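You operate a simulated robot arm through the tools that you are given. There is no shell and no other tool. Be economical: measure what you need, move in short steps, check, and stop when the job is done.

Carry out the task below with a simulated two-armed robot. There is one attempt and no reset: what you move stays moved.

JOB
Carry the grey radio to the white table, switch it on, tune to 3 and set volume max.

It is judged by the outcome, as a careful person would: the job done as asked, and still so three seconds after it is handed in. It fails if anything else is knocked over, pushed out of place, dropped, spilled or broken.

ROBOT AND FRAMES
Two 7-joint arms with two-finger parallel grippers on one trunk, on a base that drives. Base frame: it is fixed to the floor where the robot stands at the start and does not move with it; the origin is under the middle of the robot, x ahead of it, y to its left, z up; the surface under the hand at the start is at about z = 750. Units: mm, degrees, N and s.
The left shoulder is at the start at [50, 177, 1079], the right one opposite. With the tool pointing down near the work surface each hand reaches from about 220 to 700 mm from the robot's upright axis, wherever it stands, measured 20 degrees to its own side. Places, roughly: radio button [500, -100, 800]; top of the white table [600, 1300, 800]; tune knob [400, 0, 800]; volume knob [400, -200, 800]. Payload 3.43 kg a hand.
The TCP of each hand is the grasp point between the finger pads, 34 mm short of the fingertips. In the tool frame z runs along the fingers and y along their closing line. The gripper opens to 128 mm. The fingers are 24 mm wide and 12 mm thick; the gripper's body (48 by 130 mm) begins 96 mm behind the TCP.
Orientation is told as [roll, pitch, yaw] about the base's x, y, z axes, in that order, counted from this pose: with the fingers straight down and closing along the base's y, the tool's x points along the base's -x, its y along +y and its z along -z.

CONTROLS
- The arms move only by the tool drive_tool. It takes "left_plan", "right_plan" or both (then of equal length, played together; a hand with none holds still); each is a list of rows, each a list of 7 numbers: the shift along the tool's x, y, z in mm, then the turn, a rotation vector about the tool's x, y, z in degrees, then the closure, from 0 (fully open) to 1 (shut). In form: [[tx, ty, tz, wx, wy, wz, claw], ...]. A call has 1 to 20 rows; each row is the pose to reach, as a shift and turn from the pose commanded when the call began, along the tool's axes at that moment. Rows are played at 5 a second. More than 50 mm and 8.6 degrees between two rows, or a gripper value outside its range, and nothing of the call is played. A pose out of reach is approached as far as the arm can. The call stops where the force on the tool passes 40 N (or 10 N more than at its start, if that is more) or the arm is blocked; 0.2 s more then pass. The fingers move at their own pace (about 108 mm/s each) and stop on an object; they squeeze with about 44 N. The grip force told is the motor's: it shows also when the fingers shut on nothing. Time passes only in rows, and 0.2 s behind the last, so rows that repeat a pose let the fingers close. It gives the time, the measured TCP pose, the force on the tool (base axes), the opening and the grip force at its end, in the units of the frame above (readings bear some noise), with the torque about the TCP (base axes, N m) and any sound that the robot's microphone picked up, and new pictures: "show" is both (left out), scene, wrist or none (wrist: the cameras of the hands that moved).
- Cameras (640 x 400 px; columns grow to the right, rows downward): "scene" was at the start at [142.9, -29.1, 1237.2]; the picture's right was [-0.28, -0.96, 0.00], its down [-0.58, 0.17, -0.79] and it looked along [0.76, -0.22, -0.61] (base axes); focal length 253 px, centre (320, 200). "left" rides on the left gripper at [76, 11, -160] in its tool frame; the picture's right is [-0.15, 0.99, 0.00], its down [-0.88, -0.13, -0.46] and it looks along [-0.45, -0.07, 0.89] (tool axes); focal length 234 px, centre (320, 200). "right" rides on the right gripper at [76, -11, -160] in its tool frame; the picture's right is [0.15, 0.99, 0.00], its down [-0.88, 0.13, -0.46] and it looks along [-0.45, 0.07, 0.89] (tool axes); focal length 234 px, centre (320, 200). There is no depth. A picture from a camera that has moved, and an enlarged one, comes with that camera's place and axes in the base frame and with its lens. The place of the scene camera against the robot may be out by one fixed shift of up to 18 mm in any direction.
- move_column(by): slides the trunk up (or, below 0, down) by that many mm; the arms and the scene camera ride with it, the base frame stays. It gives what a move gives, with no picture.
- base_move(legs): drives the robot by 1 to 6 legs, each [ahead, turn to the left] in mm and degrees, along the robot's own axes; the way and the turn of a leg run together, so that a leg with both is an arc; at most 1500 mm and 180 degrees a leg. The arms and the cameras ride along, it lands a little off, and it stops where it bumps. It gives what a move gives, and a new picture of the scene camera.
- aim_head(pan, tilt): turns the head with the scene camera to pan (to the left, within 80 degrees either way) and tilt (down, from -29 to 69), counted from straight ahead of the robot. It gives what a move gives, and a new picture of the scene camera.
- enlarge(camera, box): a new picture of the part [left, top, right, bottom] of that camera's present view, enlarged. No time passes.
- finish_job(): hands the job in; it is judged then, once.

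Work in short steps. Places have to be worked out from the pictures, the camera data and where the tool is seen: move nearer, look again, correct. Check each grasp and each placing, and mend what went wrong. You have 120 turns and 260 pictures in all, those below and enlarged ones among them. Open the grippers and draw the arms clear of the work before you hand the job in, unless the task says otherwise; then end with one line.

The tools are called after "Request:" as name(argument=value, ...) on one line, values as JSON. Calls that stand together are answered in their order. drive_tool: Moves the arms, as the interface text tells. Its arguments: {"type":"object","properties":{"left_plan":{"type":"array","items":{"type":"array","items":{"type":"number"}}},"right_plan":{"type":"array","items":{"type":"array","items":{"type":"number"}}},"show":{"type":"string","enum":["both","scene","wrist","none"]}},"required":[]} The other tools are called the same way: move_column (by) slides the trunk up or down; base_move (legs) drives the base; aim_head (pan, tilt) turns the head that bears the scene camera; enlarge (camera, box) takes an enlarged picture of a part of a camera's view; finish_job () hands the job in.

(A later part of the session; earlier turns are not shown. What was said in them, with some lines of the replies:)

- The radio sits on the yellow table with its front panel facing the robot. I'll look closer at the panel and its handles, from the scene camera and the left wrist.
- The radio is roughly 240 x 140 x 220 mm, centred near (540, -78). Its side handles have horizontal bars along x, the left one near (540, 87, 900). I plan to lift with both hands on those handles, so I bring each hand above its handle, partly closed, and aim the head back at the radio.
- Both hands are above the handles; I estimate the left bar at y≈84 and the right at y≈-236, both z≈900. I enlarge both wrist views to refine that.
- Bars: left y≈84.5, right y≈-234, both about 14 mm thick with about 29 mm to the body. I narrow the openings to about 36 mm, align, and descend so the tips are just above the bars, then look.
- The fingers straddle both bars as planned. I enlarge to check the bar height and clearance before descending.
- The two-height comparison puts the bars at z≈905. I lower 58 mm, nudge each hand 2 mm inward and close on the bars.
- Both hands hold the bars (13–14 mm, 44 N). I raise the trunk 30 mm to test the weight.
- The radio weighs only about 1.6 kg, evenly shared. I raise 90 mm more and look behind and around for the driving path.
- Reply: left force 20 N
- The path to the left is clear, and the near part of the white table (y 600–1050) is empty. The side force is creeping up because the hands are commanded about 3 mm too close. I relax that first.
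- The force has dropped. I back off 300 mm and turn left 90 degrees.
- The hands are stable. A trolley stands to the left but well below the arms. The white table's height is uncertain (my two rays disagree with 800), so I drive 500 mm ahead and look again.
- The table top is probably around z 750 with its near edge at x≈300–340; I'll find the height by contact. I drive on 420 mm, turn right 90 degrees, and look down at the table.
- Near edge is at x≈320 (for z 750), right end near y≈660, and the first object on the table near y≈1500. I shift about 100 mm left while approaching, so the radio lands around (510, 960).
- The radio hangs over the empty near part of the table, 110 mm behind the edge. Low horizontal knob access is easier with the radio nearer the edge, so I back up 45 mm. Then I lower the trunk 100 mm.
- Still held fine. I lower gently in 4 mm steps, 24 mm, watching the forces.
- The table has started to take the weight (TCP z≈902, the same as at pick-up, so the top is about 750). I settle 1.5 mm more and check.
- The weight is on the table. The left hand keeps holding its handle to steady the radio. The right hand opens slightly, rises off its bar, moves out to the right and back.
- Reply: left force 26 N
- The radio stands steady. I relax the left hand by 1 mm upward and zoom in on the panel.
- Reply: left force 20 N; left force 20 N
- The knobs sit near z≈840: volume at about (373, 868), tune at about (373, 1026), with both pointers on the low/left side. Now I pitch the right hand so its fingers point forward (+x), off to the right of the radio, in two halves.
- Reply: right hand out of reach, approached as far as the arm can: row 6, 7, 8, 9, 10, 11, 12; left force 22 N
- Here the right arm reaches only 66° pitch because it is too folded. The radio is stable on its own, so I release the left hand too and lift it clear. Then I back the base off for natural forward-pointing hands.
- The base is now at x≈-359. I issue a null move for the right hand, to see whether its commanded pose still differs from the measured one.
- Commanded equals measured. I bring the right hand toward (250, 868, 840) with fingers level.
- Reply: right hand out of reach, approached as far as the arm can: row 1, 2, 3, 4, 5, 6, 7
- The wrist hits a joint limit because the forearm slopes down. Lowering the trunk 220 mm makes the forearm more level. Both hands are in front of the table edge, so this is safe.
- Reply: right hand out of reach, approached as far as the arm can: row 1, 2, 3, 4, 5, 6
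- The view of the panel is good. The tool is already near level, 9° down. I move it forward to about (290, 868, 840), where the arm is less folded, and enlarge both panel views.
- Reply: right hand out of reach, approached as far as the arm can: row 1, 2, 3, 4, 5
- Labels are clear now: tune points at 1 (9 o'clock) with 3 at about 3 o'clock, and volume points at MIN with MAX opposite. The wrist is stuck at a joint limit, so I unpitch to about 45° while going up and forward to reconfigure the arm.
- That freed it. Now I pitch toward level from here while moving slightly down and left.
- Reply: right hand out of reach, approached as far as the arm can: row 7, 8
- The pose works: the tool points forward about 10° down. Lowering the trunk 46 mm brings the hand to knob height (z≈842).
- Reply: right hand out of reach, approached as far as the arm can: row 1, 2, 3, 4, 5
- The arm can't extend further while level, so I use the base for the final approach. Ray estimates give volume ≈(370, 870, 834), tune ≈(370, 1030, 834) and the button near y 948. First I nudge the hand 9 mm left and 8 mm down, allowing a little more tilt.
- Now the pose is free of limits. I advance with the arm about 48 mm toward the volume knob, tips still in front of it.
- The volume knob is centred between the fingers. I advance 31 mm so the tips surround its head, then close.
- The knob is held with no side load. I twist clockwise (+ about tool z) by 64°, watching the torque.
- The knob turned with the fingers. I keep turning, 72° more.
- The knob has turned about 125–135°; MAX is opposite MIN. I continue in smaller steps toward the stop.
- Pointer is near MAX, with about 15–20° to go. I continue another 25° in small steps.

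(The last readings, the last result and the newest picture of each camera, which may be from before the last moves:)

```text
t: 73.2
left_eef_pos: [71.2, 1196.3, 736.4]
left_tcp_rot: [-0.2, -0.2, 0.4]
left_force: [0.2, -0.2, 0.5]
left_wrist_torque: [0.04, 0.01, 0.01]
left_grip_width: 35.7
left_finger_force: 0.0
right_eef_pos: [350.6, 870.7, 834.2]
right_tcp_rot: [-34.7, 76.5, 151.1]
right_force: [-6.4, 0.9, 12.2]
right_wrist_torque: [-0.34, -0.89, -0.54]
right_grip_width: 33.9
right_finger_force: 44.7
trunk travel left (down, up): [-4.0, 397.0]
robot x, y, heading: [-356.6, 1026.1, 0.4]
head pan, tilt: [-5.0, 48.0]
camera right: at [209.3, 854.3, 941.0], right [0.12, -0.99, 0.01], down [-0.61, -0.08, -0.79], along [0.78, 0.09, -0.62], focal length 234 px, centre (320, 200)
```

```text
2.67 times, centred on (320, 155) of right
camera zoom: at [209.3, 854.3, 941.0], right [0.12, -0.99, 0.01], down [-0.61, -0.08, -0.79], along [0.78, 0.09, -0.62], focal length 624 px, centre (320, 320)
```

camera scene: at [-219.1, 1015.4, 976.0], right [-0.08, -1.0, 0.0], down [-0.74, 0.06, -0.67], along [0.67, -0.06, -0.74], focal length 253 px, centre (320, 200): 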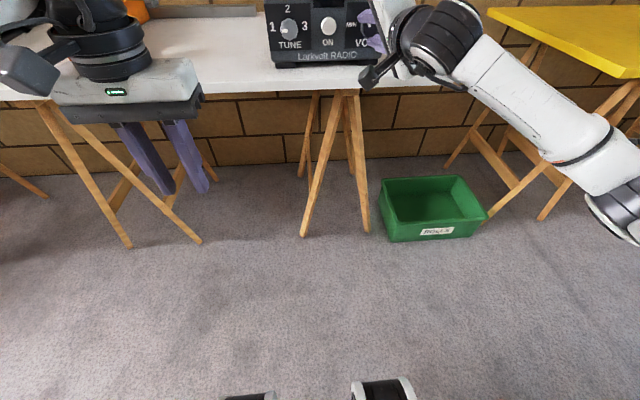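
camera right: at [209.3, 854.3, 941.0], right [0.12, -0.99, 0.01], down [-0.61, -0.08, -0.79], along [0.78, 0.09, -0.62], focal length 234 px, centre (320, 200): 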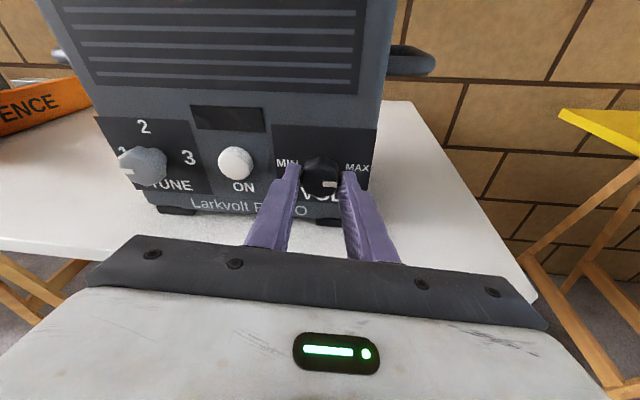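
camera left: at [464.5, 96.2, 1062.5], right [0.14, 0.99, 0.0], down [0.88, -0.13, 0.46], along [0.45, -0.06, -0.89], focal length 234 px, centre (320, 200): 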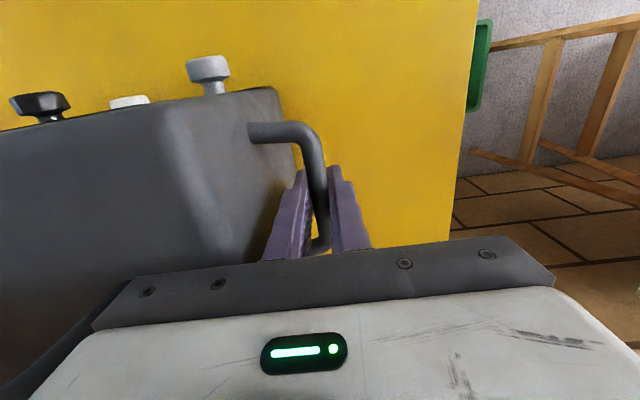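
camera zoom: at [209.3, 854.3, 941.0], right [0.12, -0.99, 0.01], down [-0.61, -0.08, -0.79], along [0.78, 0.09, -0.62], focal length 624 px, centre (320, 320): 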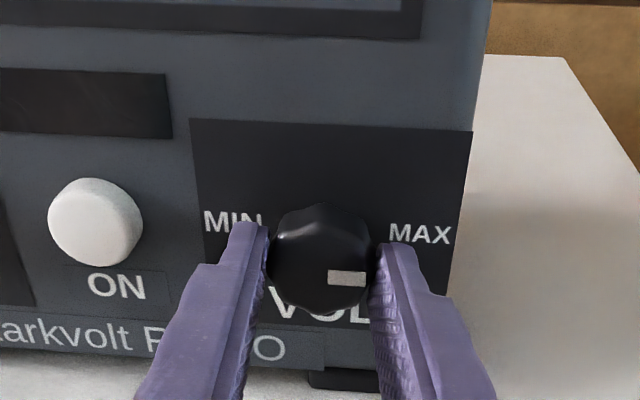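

The pointer now points at MAX and a resisting torque (-0.34 N·m) has appeared. I press 6° further to confirm the stop.

Request:
drive_tool(right_plan=[[0, 0, 0, 0, 0, 3, 1], [0, 0, 0, 0, 0, 6, 1], [0, 0, 0, 0, 0, 6, 1]], show="wrist")

Request:
enlarge(camera="right", box=[220, 80, 420, 230])

```text
t: 74.0
left_eef_pos: [71.4, 1197.2, 735.4]
left_tcp_rot: [-0.2, -0.2, 0.2]
left_force: [-0.5, -0.8, -0.1]
left_wrist_torque: [0.0, -0.04, 0.02]
left_grip_width: 35.8
left_finger_force: 0.1
right_eef_pos: [351.6, 871.4, 834.4]
right_tcp_rot: [-50.3, 72.3, 135.0]
right_force: [-15.9, 1.2, 5.9]
right_wrist_torque: [-0.48, -0.12, -0.25]
right_grip_width: 33.8
right_finger_force: 44.0
trunk travel left (down, up): [-4.0, 397.0]
robot x, y, heading: [-354.9, 1021.9, -0.1]
head pan, tilt: [-5.0, 48.0]
camera right: at [210.6, 846.7, 939.8], right [0.1, -0.99, -0.09], down [-0.63, 0.01, -0.78], along [0.77, 0.13, -0.62], focal length 234 px, centre (320, 200)
```

right: 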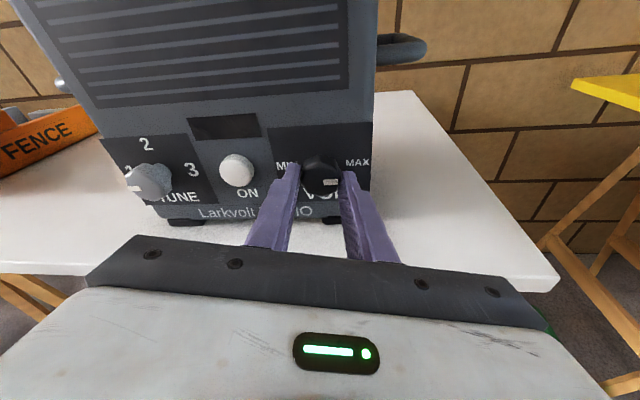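

```text
2.67 times, centred on (320, 155) of right
camera zoom: at [210.6, 846.7, 939.8], right [0.1, -0.99, -0.09], down [-0.63, 0.01, -0.78], along [0.77, 0.13, -0.62], focal length 624 px, centre (320, 320)
```

zoom: 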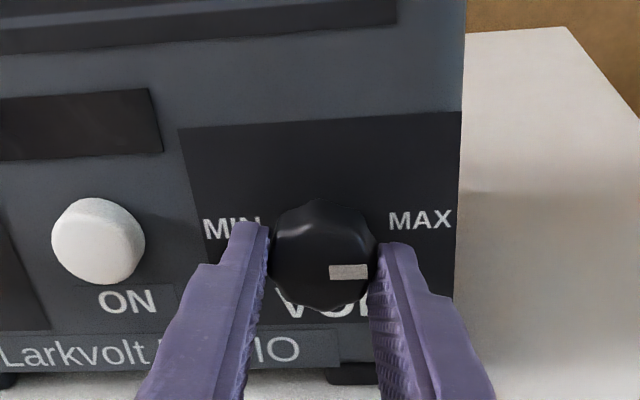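

The pointer stays put while the fingers slip slightly, so volume is at its MAX stop. I open and back off along the tool axis.

Request:
drive_tool(right_plan=[[0, 0, 0, 0, 0, 0, 0.5], [0, 0, 0, 0, 0, 0, 0.5], [0, 0, -20, 0, 0, 0, 0.5], [0, 0, -45, 0, 0, 0, 0.5], [0, 0, -70, 0, 0, 0, 0.5]], show="both")

Request:
enlarge(camera="right", box=[80, 60, 400, 260])

```text
t: 75.2
left_eef_pos: [71.8, 1196.0, 733.9]
left_tcp_rot: [-0.2, -0.1, 0.3]
left_force: [-0.4, 0.3, -0.3]
left_wrist_torque: [0.02, 0.01, -0.02]
left_grip_width: 35.6
left_finger_force: 0.0
right_eef_pos: [284.5, 862.1, 845.0]
right_tcp_rot: [-50.2, 72.3, 135.0]
right_force: [-0.1, -0.2, 0.7]
right_wrist_torque: [-0.02, 0.03, 0.03]
right_grip_width: 64.1
right_finger_force: 0.1
trunk travel left (down, up): [-4.0, 397.0]
robot x, y, heading: [-360.2, 1026.4, 0.6]
head pan, tilt: [-5.0, 48.0]
camera scene: at [-218.7, 1014.6, 975.8], right [-0.08, -1.0, 0.0], down [-0.74, 0.06, -0.67], along [0.67, -0.05, -0.74], focal length 253 px, centre (320, 200)
camera right: at [143.1, 837.8, 952.6], right [0.1, -0.99, -0.09], down [-0.62, 0.01, -0.78], along [0.77, 0.13, -0.62], focal length 234 px, centre (320, 200)
```

scene: 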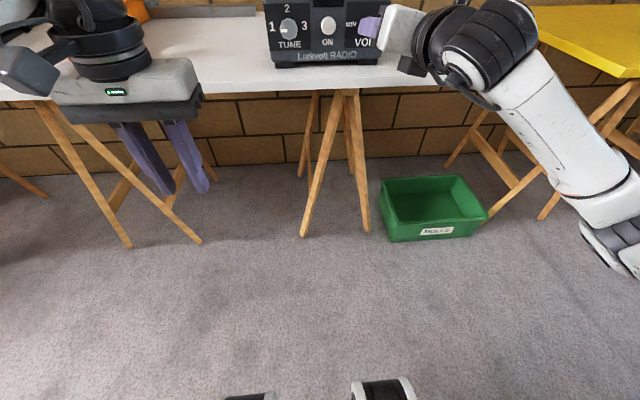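
right: 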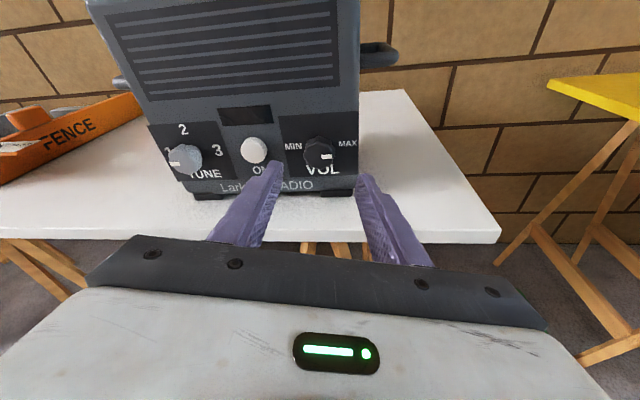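

```text
2.00 times, centred on (240, 160) of right
camera zoom: at [143.1, 837.8, 952.6], right [0.1, -0.99, -0.09], down [-0.62, 0.01, -0.78], along [0.77, 0.13, -0.62], focal length 468 px, centre (480, 280)
```

zoom: 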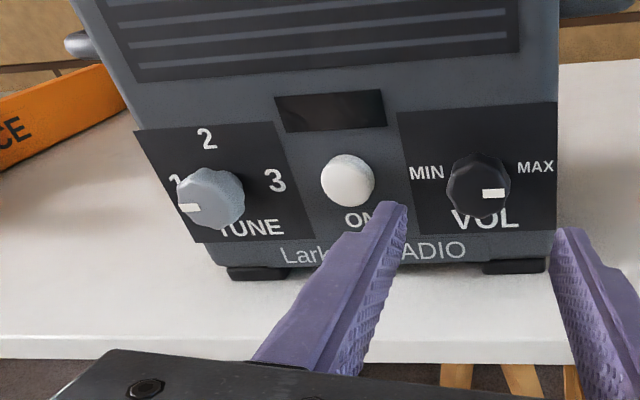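

Volume is confirmed at MAX. The button is at about y 947, z 835. I close the fingers and move in front of it.

Request:
drive_tool(right_plan=[[-4, -19, 0, 0, 0, 0, 1], [-8, -38, 8, 0, 0, 0, 1], [-12, -57, 18, 0, 0, 0, 1], [-16, -76, 30, 0, 0, 0, 1], [-16, -76, 30, 0, 0, 0, 1]], show="wrist")

Request:
enlarge(camera="right", box=[220, 80, 420, 230])

```text
t: 76.4
left_eef_pos: [72.6, 1196.0, 736.0]
left_tcp_rot: [-0.2, -0.1, 0.2]
left_force: [0.7, -0.6, 0.4]
left_wrist_torque: [0.02, 0.01, 0.02]
left_grip_width: 36.0
left_finger_force: 0.1
right_eef_pos: [305.8, 942.2, 843.6]
right_tcp_rot: [-50.4, 72.2, 134.9]
right_force: [-0.9, 0.6, 0.0]
right_wrist_torque: [-0.01, -0.04, 0.03]
right_grip_width: 0.1
right_finger_force: 33.2
trunk travel left (down, up): [-4.0, 397.0]
robot x, y, heading: [-356.2, 1025.7, 0.5]
head pan, tilt: [-5.0, 48.0]
camera right: at [164.6, 917.4, 949.2], right [0.1, -0.99, -0.09], down [-0.62, 0.01, -0.78], along [0.78, 0.13, -0.62], focal length 234 px, centre (320, 200)
```

right: 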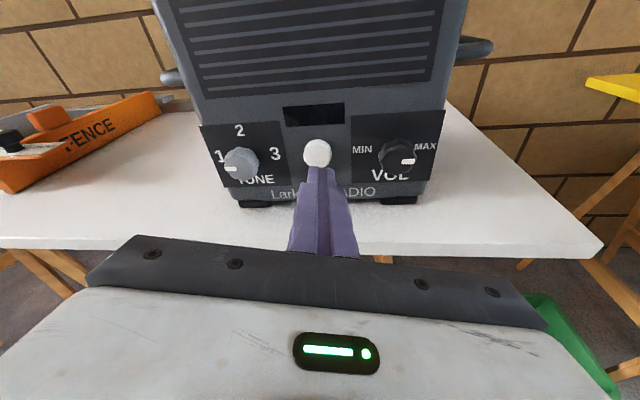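

```text
2.67 times, centred on (320, 155) of right
camera zoom: at [164.6, 917.4, 949.2], right [0.1, -0.99, -0.09], down [-0.62, 0.01, -0.78], along [0.78, 0.13, -0.62], focal length 624 px, centre (320, 320)
```

zoom: 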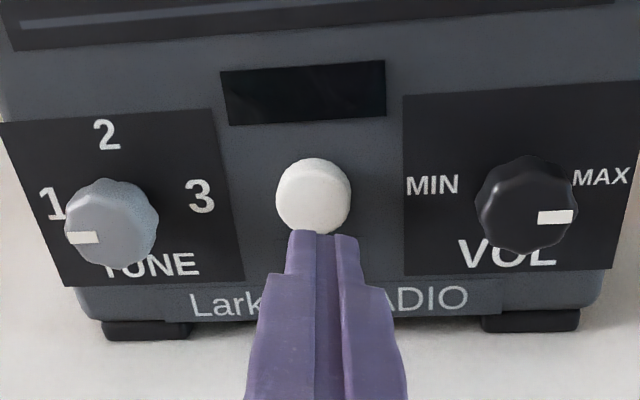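

The closed tips are lined up with the button. I shift 4 mm left and advance about 34 mm along base x in gentle steps.

Request:
drive_tool(right_plan=[[1.3, -3.2, 10, 0, 0, 0, 1], [3.4, -2.5, 20, 0, 0, 0, 1], [5, -1.9, 27, 0, 0, 0, 1], [5.8, -1.6, 31, 0, 0, 0, 1], [6.6, -1.4, 34, 0, 0, 0, 1]], show="wrist")

Request:
enlarge(camera="right", box=[220, 80, 420, 230])

```text
t: 77.6
left_eef_pos: [72.0, 1195.8, 734.9]
left_tcp_rot: [-0.2, -0.2, 0.4]
left_force: [0.3, -0.6, 0.9]
left_wrist_torque: [-0.01, 0.01, -0.01]
left_grip_width: 35.9
left_finger_force: 0.0
right_eef_pos: [339.2, 945.9, 844.1]
right_tcp_rot: [-50.4, 72.2, 134.9]
right_force: [0.3, 0.4, 0.8]
right_wrist_torque: [0.0, 0.03, 0.02]
right_grip_width: 0.0
right_finger_force: 32.8
trunk travel left (down, up): [-4.0, 397.0]
robot x, y, heading: [-357.4, 1023.2, 0.4]
head pan, tilt: [-5.0, 48.0]
camera right: at [198.4, 922.2, 949.6], right [0.1, -0.99, -0.09], down [-0.62, 0.01, -0.78], along [0.78, 0.13, -0.62], focal length 234 px, centre (320, 200)
```

right: 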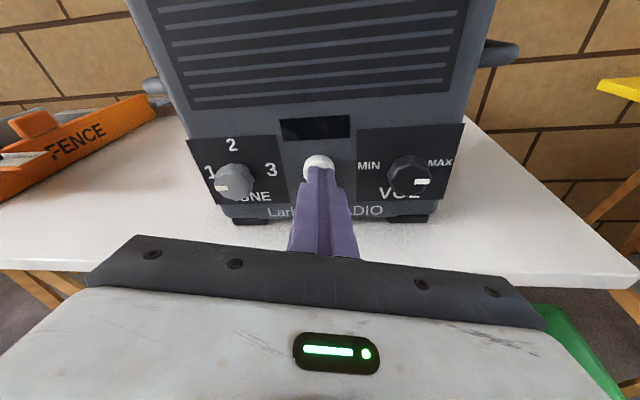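

```text
2.67 times, centred on (320, 155) of right
camera zoom: at [198.4, 922.2, 949.6], right [0.1, -0.99, -0.09], down [-0.62, 0.01, -0.78], along [0.78, 0.13, -0.62], focal length 624 px, centre (320, 320)
```

zoom: 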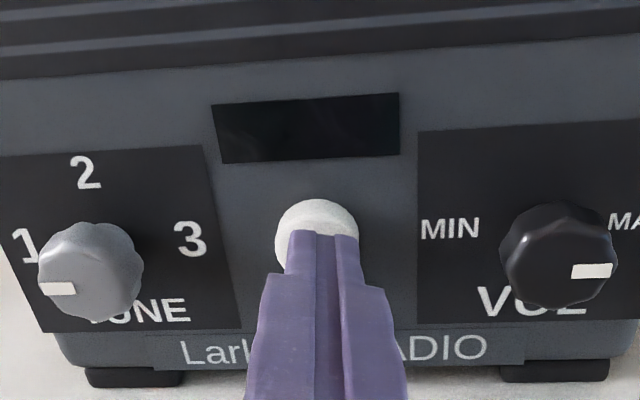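

The tips are just in front of the button. I press on in 2 mm steps.

Request:
drive_tool(right_plan=[[0.4, 0.1, 2, 0, 0, 0, 1], [0.9, 0.3, 4, 0, 0, 0, 1], [1.3, 0.4, 6, 0, 0, 0, 1], [1.7, 0.6, 8, 0, 0, 0, 1]], show="wrist")

```text
t: 78.6
left_eef_pos: [71.9, 1196.5, 734.6]
left_tcp_rot: [-0.2, -0.1, 0.3]
left_force: [0.1, 0.0, -0.5]
left_wrist_torque: [0.0, -0.03, 0.0]
left_grip_width: 35.9
left_finger_force: 0.1
right_eef_pos: [347.4, 945.7, 844.5]
right_tcp_rot: [-50.5, 72.3, 134.8]
right_force: [-0.5, 0.1, 0.4]
right_wrist_torque: [-0.01, -0.01, -0.02]
right_grip_width: 0.0
right_finger_force: 33.2
trunk travel left (down, up): [-4.0, 397.0]
robot x, y, heading: [-358.2, 1022.5, 0.3]
head pan, tilt: [-5.0, 48.0]
camera right: at [206.7, 922.0, 950.2], right [0.1, -0.99, -0.09], down [-0.62, 0.01, -0.78], along [0.78, 0.13, -0.62], focal length 234 px, centre (320, 200)
```

right: 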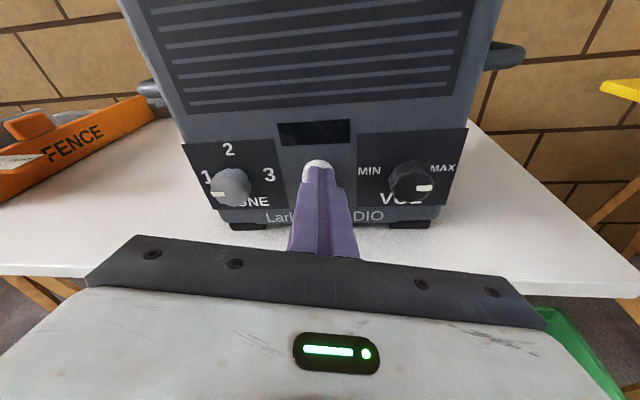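

No contact yet (tip x≈380). I continue in 2 mm steps.

Request:
drive_tool(right_plan=[[0.3, -0.9, 2, 0, 0, 0, 1], [0.7, -0.7, 4, 0, 0, 0, 1], [1.1, -0.6, 6, 0, 0, 0, 1], [1.5, -0.4, 8, 0, 0, 0, 1]], show="wrist")

```text
t: 79.6
left_eef_pos: [72.6, 1196.1, 736.5]
left_tcp_rot: [-0.1, -0.2, 0.2]
left_force: [-0.3, -0.3, 0.3]
left_wrist_torque: [-0.01, 0.04, -0.04]
left_grip_width: 35.8
left_finger_force: 0.0
right_eef_pos: [356.0, 947.9, 844.7]
right_tcp_rot: [-50.4, 72.3, 134.8]
right_force: [-2.6, -0.3, -0.5]
right_wrist_torque: [0.0, -0.01, -0.01]
right_grip_width: 0.0
right_finger_force: 33.0
trunk travel left (down, up): [-4.0, 397.0]
robot x, y, heading: [-357.0, 1021.7, 0.2]
head pan, tilt: [-5.0, 48.0]
heard: click
camera right: at [214.7, 923.0, 950.3], right [0.1, -0.99, -0.09], down [-0.62, 0.01, -0.78], along [0.78, 0.13, -0.62], focal length 234 px, centre (320, 200)
```

right: 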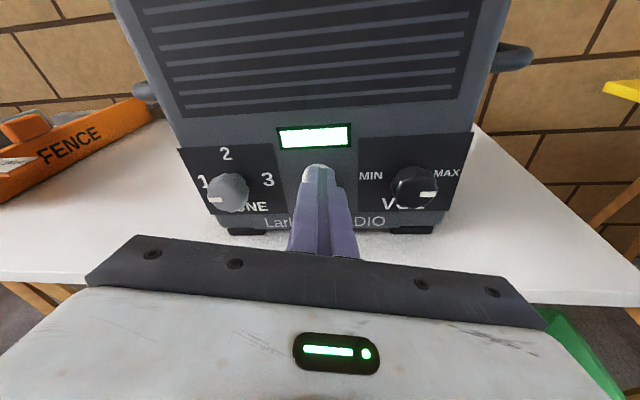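

Click heard and the display lit green: the radio is on. I retreat 75 mm and check that it stays lit.

Request:
drive_tool(right_plan=[[-4, -1.4, -20, 0, 0, 0, 1], [-9, -3, -45, 0, 0, 0, 1], [-15, -5, -73, 0, 0, 0, 0.5], [-15, -5, -73, 0, 0, 0, 0.5]], show="wrist")

```text
t: 80.6
left_eef_pos: [71.5, 1196.9, 735.4]
left_tcp_rot: [-0.2, -0.2, 0.3]
left_force: [0.1, -0.2, 0.5]
left_wrist_torque: [-0.03, 0.0, 0.02]
left_grip_width: 35.9
left_finger_force: 0.1
right_eef_pos: [281.4, 945.8, 844.2]
right_tcp_rot: [-50.4, 72.3, 134.9]
right_force: [-0.8, 0.2, -0.1]
right_wrist_torque: [0.0, -0.02, 0.01]
right_grip_width: 64.1
right_finger_force: 0.1
trunk travel left (down, up): [-4.0, 397.0]
robot x, y, heading: [-356.4, 1026.4, 0.1]
head pan, tilt: [-5.0, 48.0]
camera right: at [141.0, 922.4, 950.5], right [0.1, -0.99, -0.09], down [-0.62, 0.01, -0.78], along [0.78, 0.13, -0.62], focal length 234 px, centre (320, 200)
```

right: 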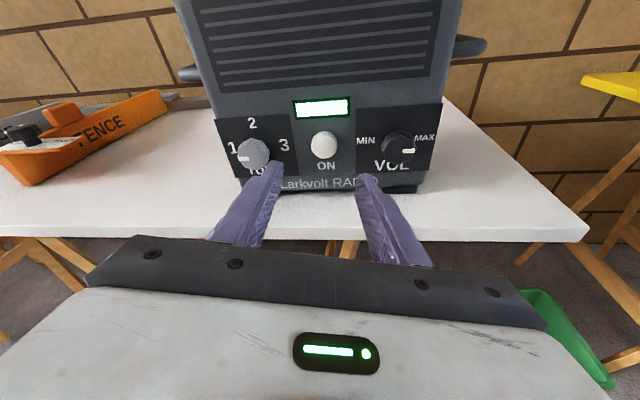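

The radio stays on. Now the tune knob: I shift 76 mm left and unwind the wrist in the same move, so it has room to turn clockwise again.

Request:
drive_tool(right_plan=[[-3, -19, 2, 0, 0, -8, 0.5], [-6, -37, 4, 0, 0, -16, 0.5], [-10, -56, 6, 0, 0, -24, 0.5], [-12.7, -74.6, 7.7, 0, 0, -32, 0.5], [-12.7, -74.6, 7.7, 0, 0, -40, 0.5], [-12.7, -74.6, 7.7, 0, 0, -48, 0.5], [-12.7, -74.6, 7.7, 0, 0, -56, 0.5], [-12.7, -74.6, 7.7, 0, 0, -64, 0.5], [-12.7, -74.6, 7.7, 0, 0, -72, 0.5], [-12.7, -74.6, 7.7, 0, 0, -80, 0.5], [-12.7, -74.6, 7.7, 0, 0, -88, 0.5], [-12.7, -74.6, 7.7, 0, 0, -96, 0.5]], show="both")

```text
t: 83.2
left_eef_pos: [73.0, 1195.9, 734.8]
left_tcp_rot: [-0.2, -0.2, 0.3]
left_force: [0.4, 0.1, -0.2]
left_wrist_torque: [0.01, -0.02, 0.0]
left_grip_width: 35.4
left_finger_force: 0.0
right_eef_pos: [279.9, 1023.6, 849.6]
right_tcp_rot: [78.7, 7.5, -84.8]
right_force: [0.0, 0.0, 0.5]
right_wrist_torque: [0.02, 0.0, 0.0]
right_grip_width: 63.8
right_finger_force: 0.1
trunk travel left (down, up): [-4.0, 397.0]
robot x, y, heading: [-358.7, 1026.8, 0.4]
head pan, tilt: [-5.0, 48.0]
camera scene: at [-218.8, 1014.6, 975.8], right [-0.08, -1.0, 0.0], down [-0.74, 0.06, -0.67], along [0.67, -0.05, -0.74], focal length 253 px, centre (320, 200)
camera right: at [115.4, 1080.5, 879.0], right [0.19, 0.04, 0.98], down [-0.34, -0.94, 0.1], along [0.92, -0.35, -0.17], focal length 234 px, centre (320, 200)
```

scene: 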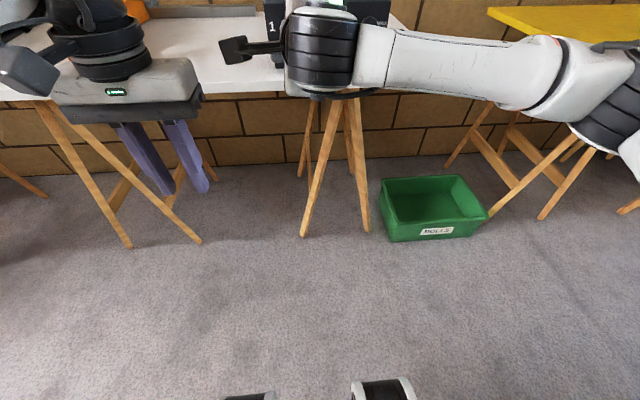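
right: 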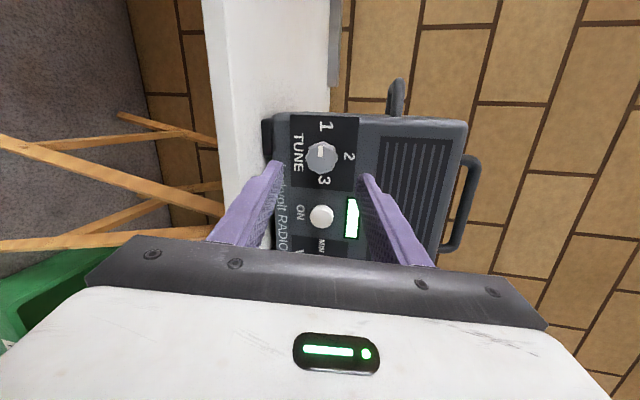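

The arm reaches fine. I unwind another 90°.

Request:
drive_tool(right_plan=[[0, 0, 0, 0, 0, -8.2, 0.5], [0, 0, 0, 0, 0, -16.4, 0.5], [0, 0, 0, 0, 0, -24.6, 0.5], [0, 0, 0, 0, 0, -32.8, 0.5], [0, 0, 0, 0, 0, -41, 0.5], [0, 0, 0, 0, 0, -49.2, 0.5], [0, 0, 0, 0, 0, -57.4, 0.5], [0, 0, 0, 0, 0, -65.6, 0.5], [0, 0, 0, 0, 0, -73.8, 0.5], [0, 0, 0, 0, 0, -82, 0.5], [0, 0, 0, 0, 0, -90, 0.5]], show="wrist")

Request:
enlarge(camera="right", box=[220, 80, 420, 230])

```text
t: 85.6
left_eef_pos: [71.6, 1196.5, 734.5]
left_tcp_rot: [-0.2, -0.1, 0.3]
left_force: [-1.2, 0.3, 0.3]
left_wrist_torque: [-0.02, -0.01, 0.0]
left_grip_width: 35.6
left_finger_force: 0.1
right_eef_pos: [281.8, 1023.1, 848.7]
right_tcp_rot: [33.9, -76.4, -28.0]
right_force: [-0.7, -0.5, 0.1]
right_wrist_torque: [-0.05, -0.02, 0.02]
right_grip_width: 63.7
right_finger_force: 0.1
trunk travel left (down, up): [-4.0, 397.0]
robot x, y, heading: [-356.5, 1029.3, 0.1]
head pan, tilt: [-5.0, 48.0]
camera right: at [110.3, 1001.7, 804.8], right [-0.12, 0.99, -0.01], down [-0.27, -0.02, 0.96], along [0.95, 0.12, 0.27], focal length 234 px, centre (320, 200)
```

right: 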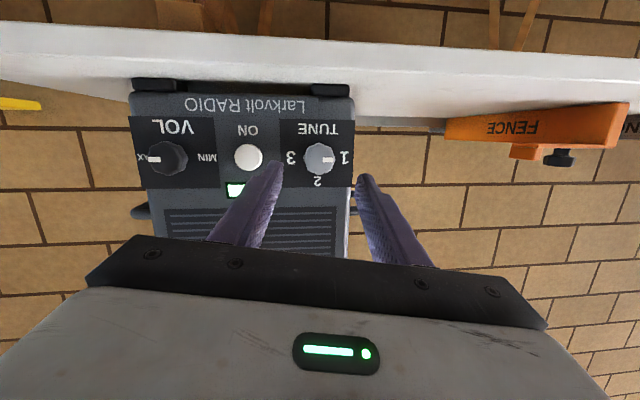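

```text
2.67 times, centred on (320, 155) of right
camera zoom: at [110.3, 1001.7, 804.8], right [-0.12, 0.99, -0.01], down [-0.27, -0.02, 0.96], along [0.95, 0.12, 0.27], focal length 624 px, centre (320, 320)
```

zoom: 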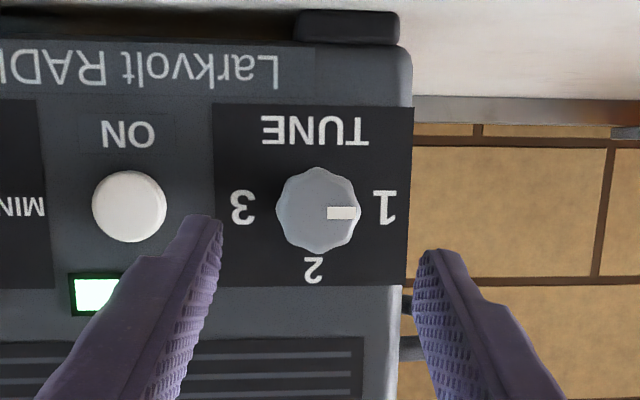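

The view is nearly square-on: labels 1 and 3 are at 9 and 3 o'clock, the pointer is exactly on 1, and the knob lies on the tool axis. I advance 72 mm and grip.

Request:
drive_tool(right_plan=[[0, 0, 20, 0, 0, 0, 0.58], [0, 0, 40, 0, 0, 0, 0.58], [0, 0, 56, 0, 0, 0, 0.58], [0, 0, 72, 0, 0, 0, 0.58], [0, 0, 72, 0, 0, 0, 1], [0, 0, 72, 0, 0, 0, 1], [0, 0, 72, 0, 0, 0, 1]], show="wrist")

Request:
enlarge(camera="right", box=[220, 80, 420, 230])

```text
t: 87.2
left_eef_pos: [73.7, 1196.4, 735.2]
left_tcp_rot: [-0.1, 0.0, 0.2]
left_force: [0.8, 0.8, -0.2]
left_wrist_torque: [0.03, -0.02, 0.01]
left_grip_width: 35.7
left_finger_force: 0.0
right_eef_pos: [349.1, 1031.8, 834.7]
right_tcp_rot: [34.6, -76.2, -28.6]
right_force: [0.1, 2.4, 1.2]
right_wrist_torque: [0.03, 0.08, -0.64]
right_grip_width: 33.6
right_finger_force: 44.1
trunk travel left (down, up): [-4.0, 397.0]
robot x, y, heading: [-356.6, 1022.7, 0.3]
head pan, tilt: [-5.0, 48.0]
camera right: at [179.6, 1009.2, 791.2], right [-0.12, 0.99, -0.01], down [-0.27, -0.02, 0.96], along [0.95, 0.12, 0.27], focal length 234 px, centre (320, 200)
```

right: 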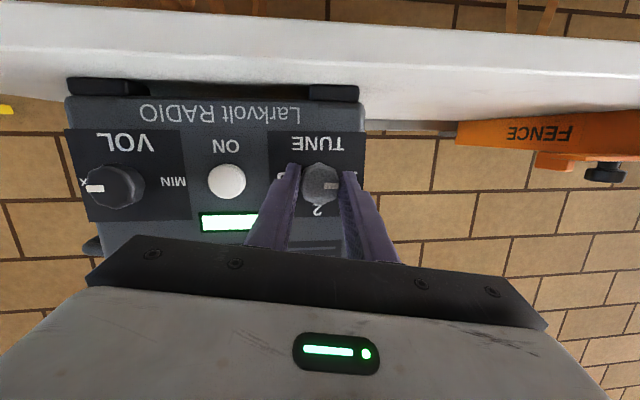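

```text
2.67 times, centred on (320, 155) of right
camera zoom: at [179.6, 1009.2, 791.2], right [-0.12, 0.99, -0.01], down [-0.27, -0.02, 0.96], along [0.95, 0.12, 0.27], focal length 624 px, centre (320, 320)
```

zoom: 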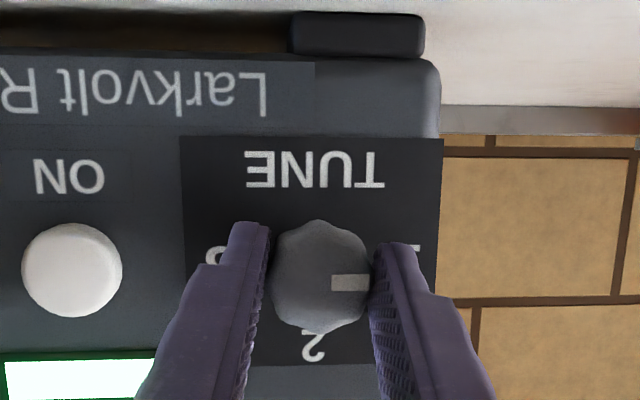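

Tune knob gripped. I turn it clockwise by 88° first.

Request:
drive_tool(right_plan=[[0, 0, 0, 0, 0, 8, 1], [0, 0, 0, 0, 0, 16, 1], [0, 0, 0, 0, 0, 24, 1], [0, 0, 0, 0, 0, 32, 1], [0, 0, 0, 0, 0, 40, 1], [0, 0, 0, 0, 0, 48, 1], [0, 0, 0, 0, 0, 56, 1], [0, 0, 0, 0, 0, 64, 1], [0, 0, 0, 0, 0, 72, 1], [0, 0, 0, 0, 0, 80, 1], [0, 0, 0, 0, 0, 88, 1]], show="wrist")

Request:
enlarge(camera="right", box=[220, 80, 420, 230])

```text
t: 89.6
left_eef_pos: [72.5, 1197.8, 735.8]
left_tcp_rot: [-0.2, -0.1, 0.4]
left_force: [-0.9, 0.7, -0.2]
left_wrist_torque: [-0.02, -0.03, -0.01]
left_grip_width: 35.6
left_finger_force: 0.1
right_eef_pos: [351.0, 1031.4, 836.8]
right_tcp_rot: [79.0, 5.8, -84.4]
right_force: [8.6, 7.4, 7.9]
right_wrist_torque: [0.06, -0.83, 1.12]
right_grip_width: 35.3
right_finger_force: 44.0
trunk travel left (down, up): [-4.0, 397.0]
robot x, y, heading: [-356.3, 1023.4, 0.5]
head pan, tilt: [-5.0, 48.0]
camera right: at [184.3, 1088.9, 864.3], right [0.18, 0.07, 0.98], down [-0.33, -0.93, 0.12], along [0.93, -0.35, -0.15], focal length 234 px, centre (320, 200)
```

right: 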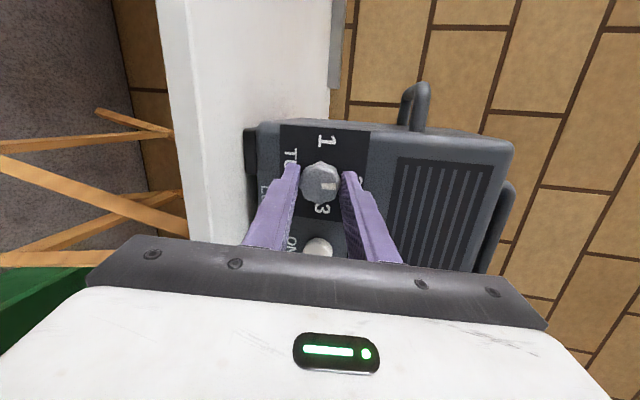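

```text
2.67 times, centred on (320, 155) of right
camera zoom: at [184.3, 1088.9, 864.3], right [0.18, 0.07, 0.98], down [-0.33, -0.93, 0.12], along [0.93, -0.35, -0.15], focal length 624 px, centre (320, 320)
```

zoom: 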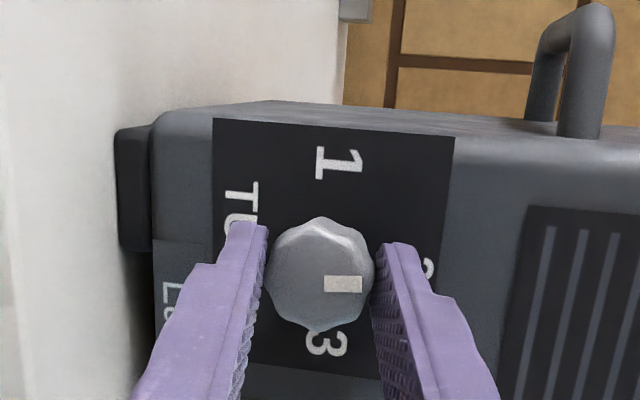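

It's about at 2 now. I turn another 80°.

Request:
drive_tool(right_plan=[[0, 0, 0, 0, 0, 8, 1], [0, 0, 0, 0, 0, 16, 1], [0, 0, 0, 0, 0, 24, 1], [0, 0, 0, 0, 0, 32, 1], [0, 0, 0, 0, 0, 40, 1], [0, 0, 0, 0, 0, 48, 1], [0, 0, 0, 0, 0, 56, 1], [0, 0, 0, 0, 0, 64, 1], [0, 0, 0, 0, 0, 72, 1], [0, 0, 0, 0, 0, 80, 1]], show="wrist")

Request:
enlarge(camera="right", box=[220, 80, 420, 230])

```text
t: 91.8
left_eef_pos: [71.8, 1195.5, 735.9]
left_tcp_rot: [-0.2, -0.2, 0.4]
left_force: [-1.1, 0.5, 0.4]
left_wrist_torque: [0.03, 0.03, 0.0]
left_grip_width: 36.0
left_finger_force: 0.1
right_eef_pos: [349.6, 1030.2, 835.5]
right_tcp_rot: [19.7, 78.2, -153.4]
right_force: [-4.1, -1.2, 8.3]
right_wrist_torque: [0.03, -1.16, -0.29]
right_grip_width: 34.4
right_finger_force: 44.1
trunk travel left (down, up): [-4.0, 397.0]
robot x, y, heading: [-356.1, 1025.5, 0.2]
head pan, tilt: [-5.0, 48.0]
camera right: at [206.6, 1030.2, 940.5], right [0.15, -0.97, 0.21], down [-0.59, -0.26, -0.77], along [0.79, -0.01, -0.61], focal length 234 px, centre (320, 200)
```

right: 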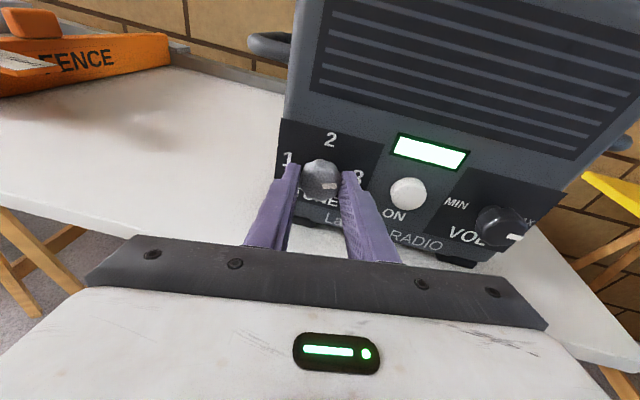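

```text
2.67 times, centred on (320, 155) of right
camera zoom: at [206.6, 1030.2, 940.5], right [0.15, -0.97, 0.21], down [-0.59, -0.26, -0.77], along [0.79, -0.01, -0.61], focal length 624 px, centre (320, 320)
```

zoom: 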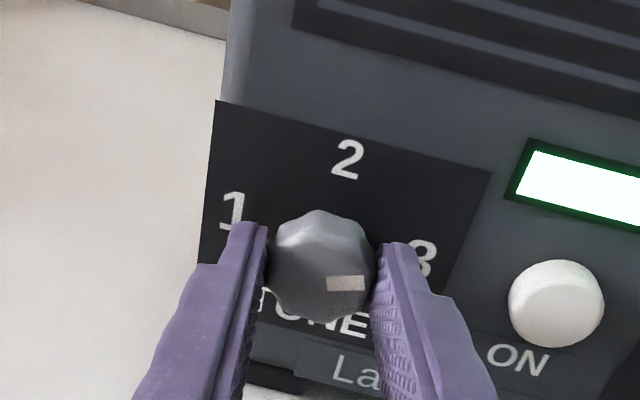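

About 12° remain to 3. I turn in 3° steps.

Request:
drive_tool(right_plan=[[0, 0, 0, 0, 0, 3, 1], [0, 0, 0, 0, 0, 6, 1], [0, 0, 0, 0, 0, 9, 1], [0, 0, 0, 0, 0, 12, 1], [0, 0, 0, 0, 0, 12, 1]], show="wrist")

Request:
enlarge(camera="right", box=[220, 80, 420, 230])

```text
t: 93.0
left_eef_pos: [72.2, 1195.6, 735.5]
left_tcp_rot: [-0.2, -0.2, 0.3]
left_force: [-0.4, -0.2, -0.6]
left_wrist_torque: [0.03, 0.0, 0.0]
left_grip_width: 35.8
left_finger_force: 0.0
right_eef_pos: [348.8, 1031.1, 836.1]
right_tcp_rot: [-35.0, 76.3, 150.8]
right_force: [2.6, -0.9, 9.3]
right_wrist_torque: [0.03, -0.52, -0.64]
right_grip_width: 33.9
right_finger_force: 44.0
trunk travel left (down, up): [-4.0, 397.0]
robot x, y, heading: [-351.3, 1024.9, 0.2]
head pan, tilt: [-5.0, 48.0]
camera right: at [208.7, 1014.6, 942.1], right [0.12, -0.99, 0.01], down [-0.61, -0.08, -0.79], along [0.78, 0.09, -0.62], focal length 234 px, centre (320, 200)
```

right: 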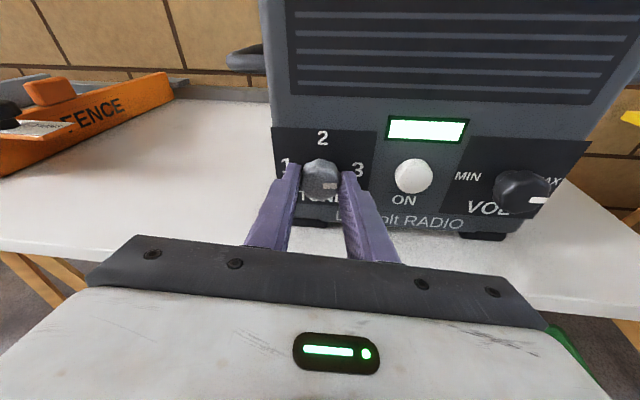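

```text
2.67 times, centred on (320, 155) of right
camera zoom: at [208.7, 1014.6, 942.1], right [0.12, -0.99, 0.01], down [-0.61, -0.08, -0.79], along [0.78, 0.09, -0.62], focal length 624 px, centre (320, 320)
```

zoom: 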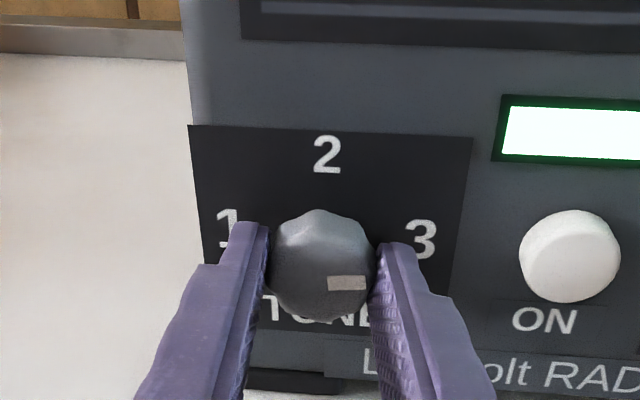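

The pointer looks level toward 3. I open, retreat 75 mm and check with an unobstructed view.

Request:
drive_tool(right_plan=[[0, 0, 0, 0, 0, 0, 0.58], [0, 0, 0, 0, 0, 0, 0.58], [0, 0, -25, 0, 0, 0, 0.58], [0, 0, -50, 0, 0, 0, 0.5], [0, 0, -75, 0, 0, 0, 0.2]], show="wrist")

Request:
enlarge(camera="right", box=[250, 80, 570, 230])

Request:
enlarge(camera="right", box=[270, 110, 370, 185])

```text
t: 94.2
left_eef_pos: [72.0, 1196.7, 733.6]
left_tcp_rot: [-0.2, -0.1, 0.2]
left_force: [-0.2, -0.2, 0.4]
left_wrist_torque: [-0.03, 0.02, 0.0]
left_grip_width: 35.7
left_finger_force: 0.0
right_eef_pos: [278.6, 1023.5, 847.5]
right_tcp_rot: [-34.5, 76.4, 151.3]
right_force: [-0.3, 0.2, -0.5]
right_wrist_torque: [0.0, 0.01, -0.01]
right_grip_width: 102.0
right_finger_force: 0.2
trunk travel left (down, up): [-4.0, 397.0]
robot x, y, heading: [-357.3, 1024.1, 0.5]
head pan, tilt: [-5.0, 48.0]
camera right: at [135.3, 1006.6, 955.7], right [0.12, -0.99, 0.01], down [-0.61, -0.08, -0.78], along [0.78, 0.09, -0.62], focal length 234 px, centre (320, 200)
```

right: 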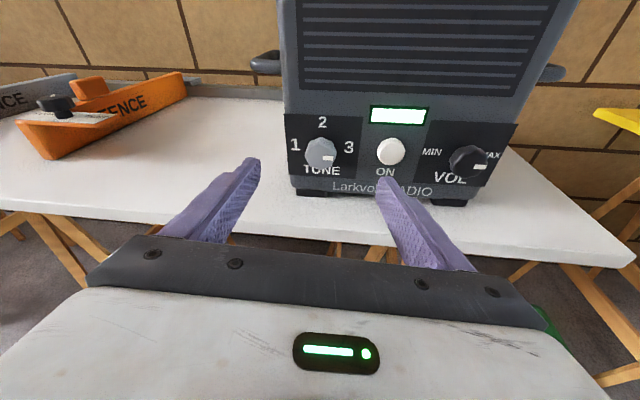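

```text
2.00 times, centred on (410, 155) of right
camera zoom: at [135.3, 1006.6, 955.7], right [0.12, -0.99, 0.01], down [-0.61, -0.08, -0.78], along [0.78, 0.09, -0.62], focal length 468 px, centre (140, 290)
```

zoom: 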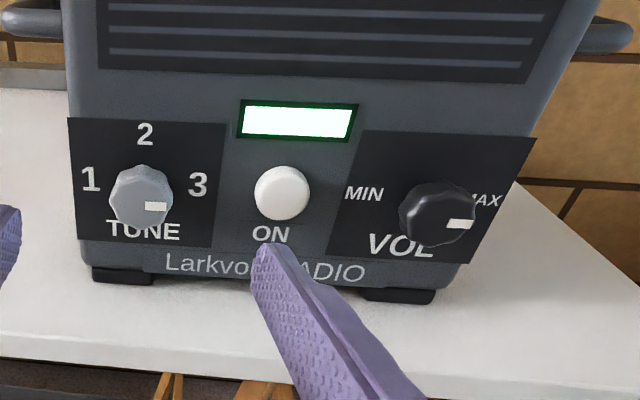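

```text
5.33 times, centred on (320, 148) of right
camera zoom: at [135.3, 1006.6, 955.7], right [0.12, -0.99, 0.01], down [-0.61, -0.08, -0.78], along [0.78, 0.09, -0.62], focal length 1249 px, centre (320, 480)
```

zoom: 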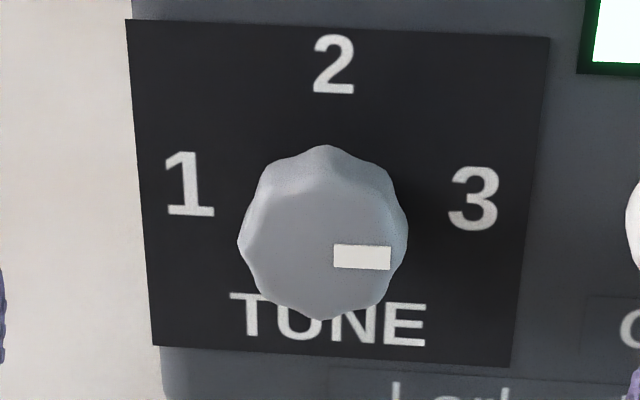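

Tune is squarely on 3, the display is lit and volume is at MAX. I back the base away so both arms are clear, and take a final look at the radio.

Request:
base_move(legs=[[-250, 0]])

Request:
aim_head(pan=-3, tilt=15)

Request:
enlarge(camera="right", box=[240, 40, 480, 180])

```text
t: 96.0
left_eef_pos: [-175.4, 1196.1, 735.2]
left_tcp_rot: [-0.2, -0.1, 0.5]
left_force: [-0.2, 1.2, 0.7]
left_wrist_torque: [-0.04, -0.01, -0.01]
left_grip_width: 35.9
left_finger_force: 0.1
right_eef_pos: [29.1, 1023.3, 849.1]
right_tcp_rot: [-34.5, 76.4, 151.5]
right_force: [-0.1, 0.7, -0.5]
right_wrist_torque: [0.02, -0.02, 0.01]
right_grip_width: 102.3
right_finger_force: 0.1
trunk travel left (down, up): [-4.0, 397.0]
robot x, y, heading: [-605.5, 1023.5, 0.3]
head pan, tilt: [-5.0, 48.0]
camera scene: at [-466.3, 1013.4, 975.8], right [-0.08, -1.0, 0.0], down [-0.74, 0.06, -0.67], along [0.67, -0.05, -0.74], focal length 253 px, centre (320, 200)
```

scene: 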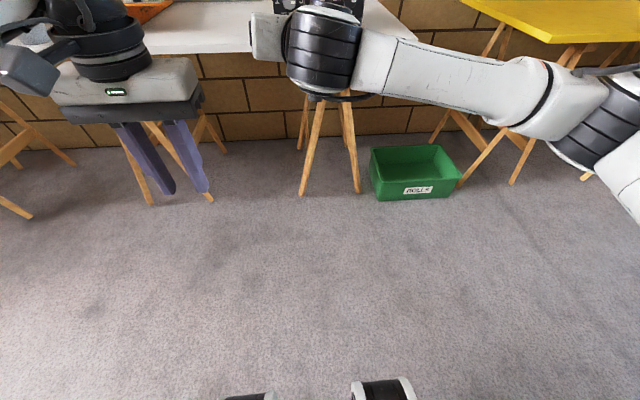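

```text
t: 97.0
left_eef_pos: [-175.5, 1196.7, 733.8]
left_tcp_rot: [-0.2, -0.1, 0.6]
left_force: [-0.1, -0.5, -0.1]
left_wrist_torque: [0.02, -0.01, 0.01]
left_grip_width: 35.8
left_finger_force: 0.0
right_eef_pos: [28.6, 1022.5, 850.0]
right_tcp_rot: [-34.6, 76.4, 151.5]
right_force: [0.2, 0.7, 0.5]
right_wrist_torque: [0.03, -0.02, -0.02]
right_grip_width: 102.3
right_finger_force: 0.0
trunk travel left (down, up): [-4.0, 397.0]
robot x, y, heading: [-607.9, 1025.6, 0.4]
head pan, tilt: [-3.0, 15.0]
camera scene: at [-451.6, 1015.5, 1026.7], right [-0.04, -1.0, 0.0], down [-0.26, 0.01, -0.97], along [0.96, -0.04, -0.26], focal length 253 px, centre (320, 200)
```

scene: 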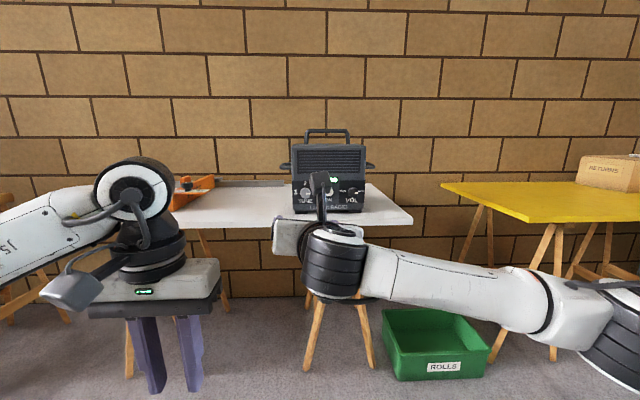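

```text
2.67 times, centred on (360, 110) of right
camera zoom: at [-111.9, 1006.6, 955.7], right [0.12, -0.99, 0.01], down [-0.61, -0.08, -0.78], along [0.78, 0.09, -0.62], focal length 624 px, centre (213, 440)
```

zoom: 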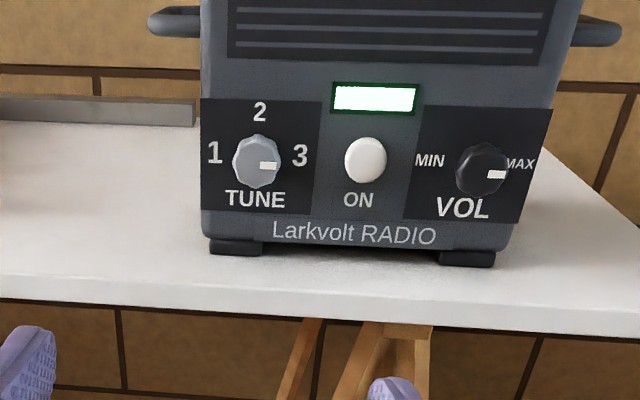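

Everything reads as wanted: display lit, tune on 3, volume at MAX, and nothing else disturbed. I open both grippers fully and hand in.

Request:
drive_tool(left_plan=[[0, 0, 0, 0, 0, 0, 0], [0, 0, 0, 0, 0, 0, 0], [0, 0, 0, 0, 0, 0, 0]], right_plan=[[0, 0, 0, 0, 0, 0, 0], [0, 0, 0, 0, 0, 0, 0], [0, 0, 0, 0, 0, 0, 0]], show="none")

Request:
finish_job()

```text
t: 97.8
left_eef_pos: [-175.4, 1195.4, 735.3]
left_tcp_rot: [-0.3, 0.0, 0.5]
left_force: [-0.4, 0.0, 0.2]
left_wrist_torque: [0.0, -0.02, 0.0]
left_grip_width: 128.2
left_finger_force: 0.1
right_eef_pos: [28.9, 1023.4, 849.5]
right_tcp_rot: [-34.6, 76.4, 151.4]
right_force: [1.4, -0.2, -0.1]
right_wrist_torque: [-0.01, -0.01, 0.01]
right_grip_width: 127.8
right_finger_force: 0.1
trunk travel left (down, up): [-4.0, 397.0]
robot x, y, heading: [-603.6, 1022.8, 0.6]
head pan, tilt: [-3.0, 15.0]
```

```text
The job is handed in.
```

The grey radio is on the white table, switched on, tuned to 3 with the volume at max, and I handed the job in with both grippers open and the arms clear.
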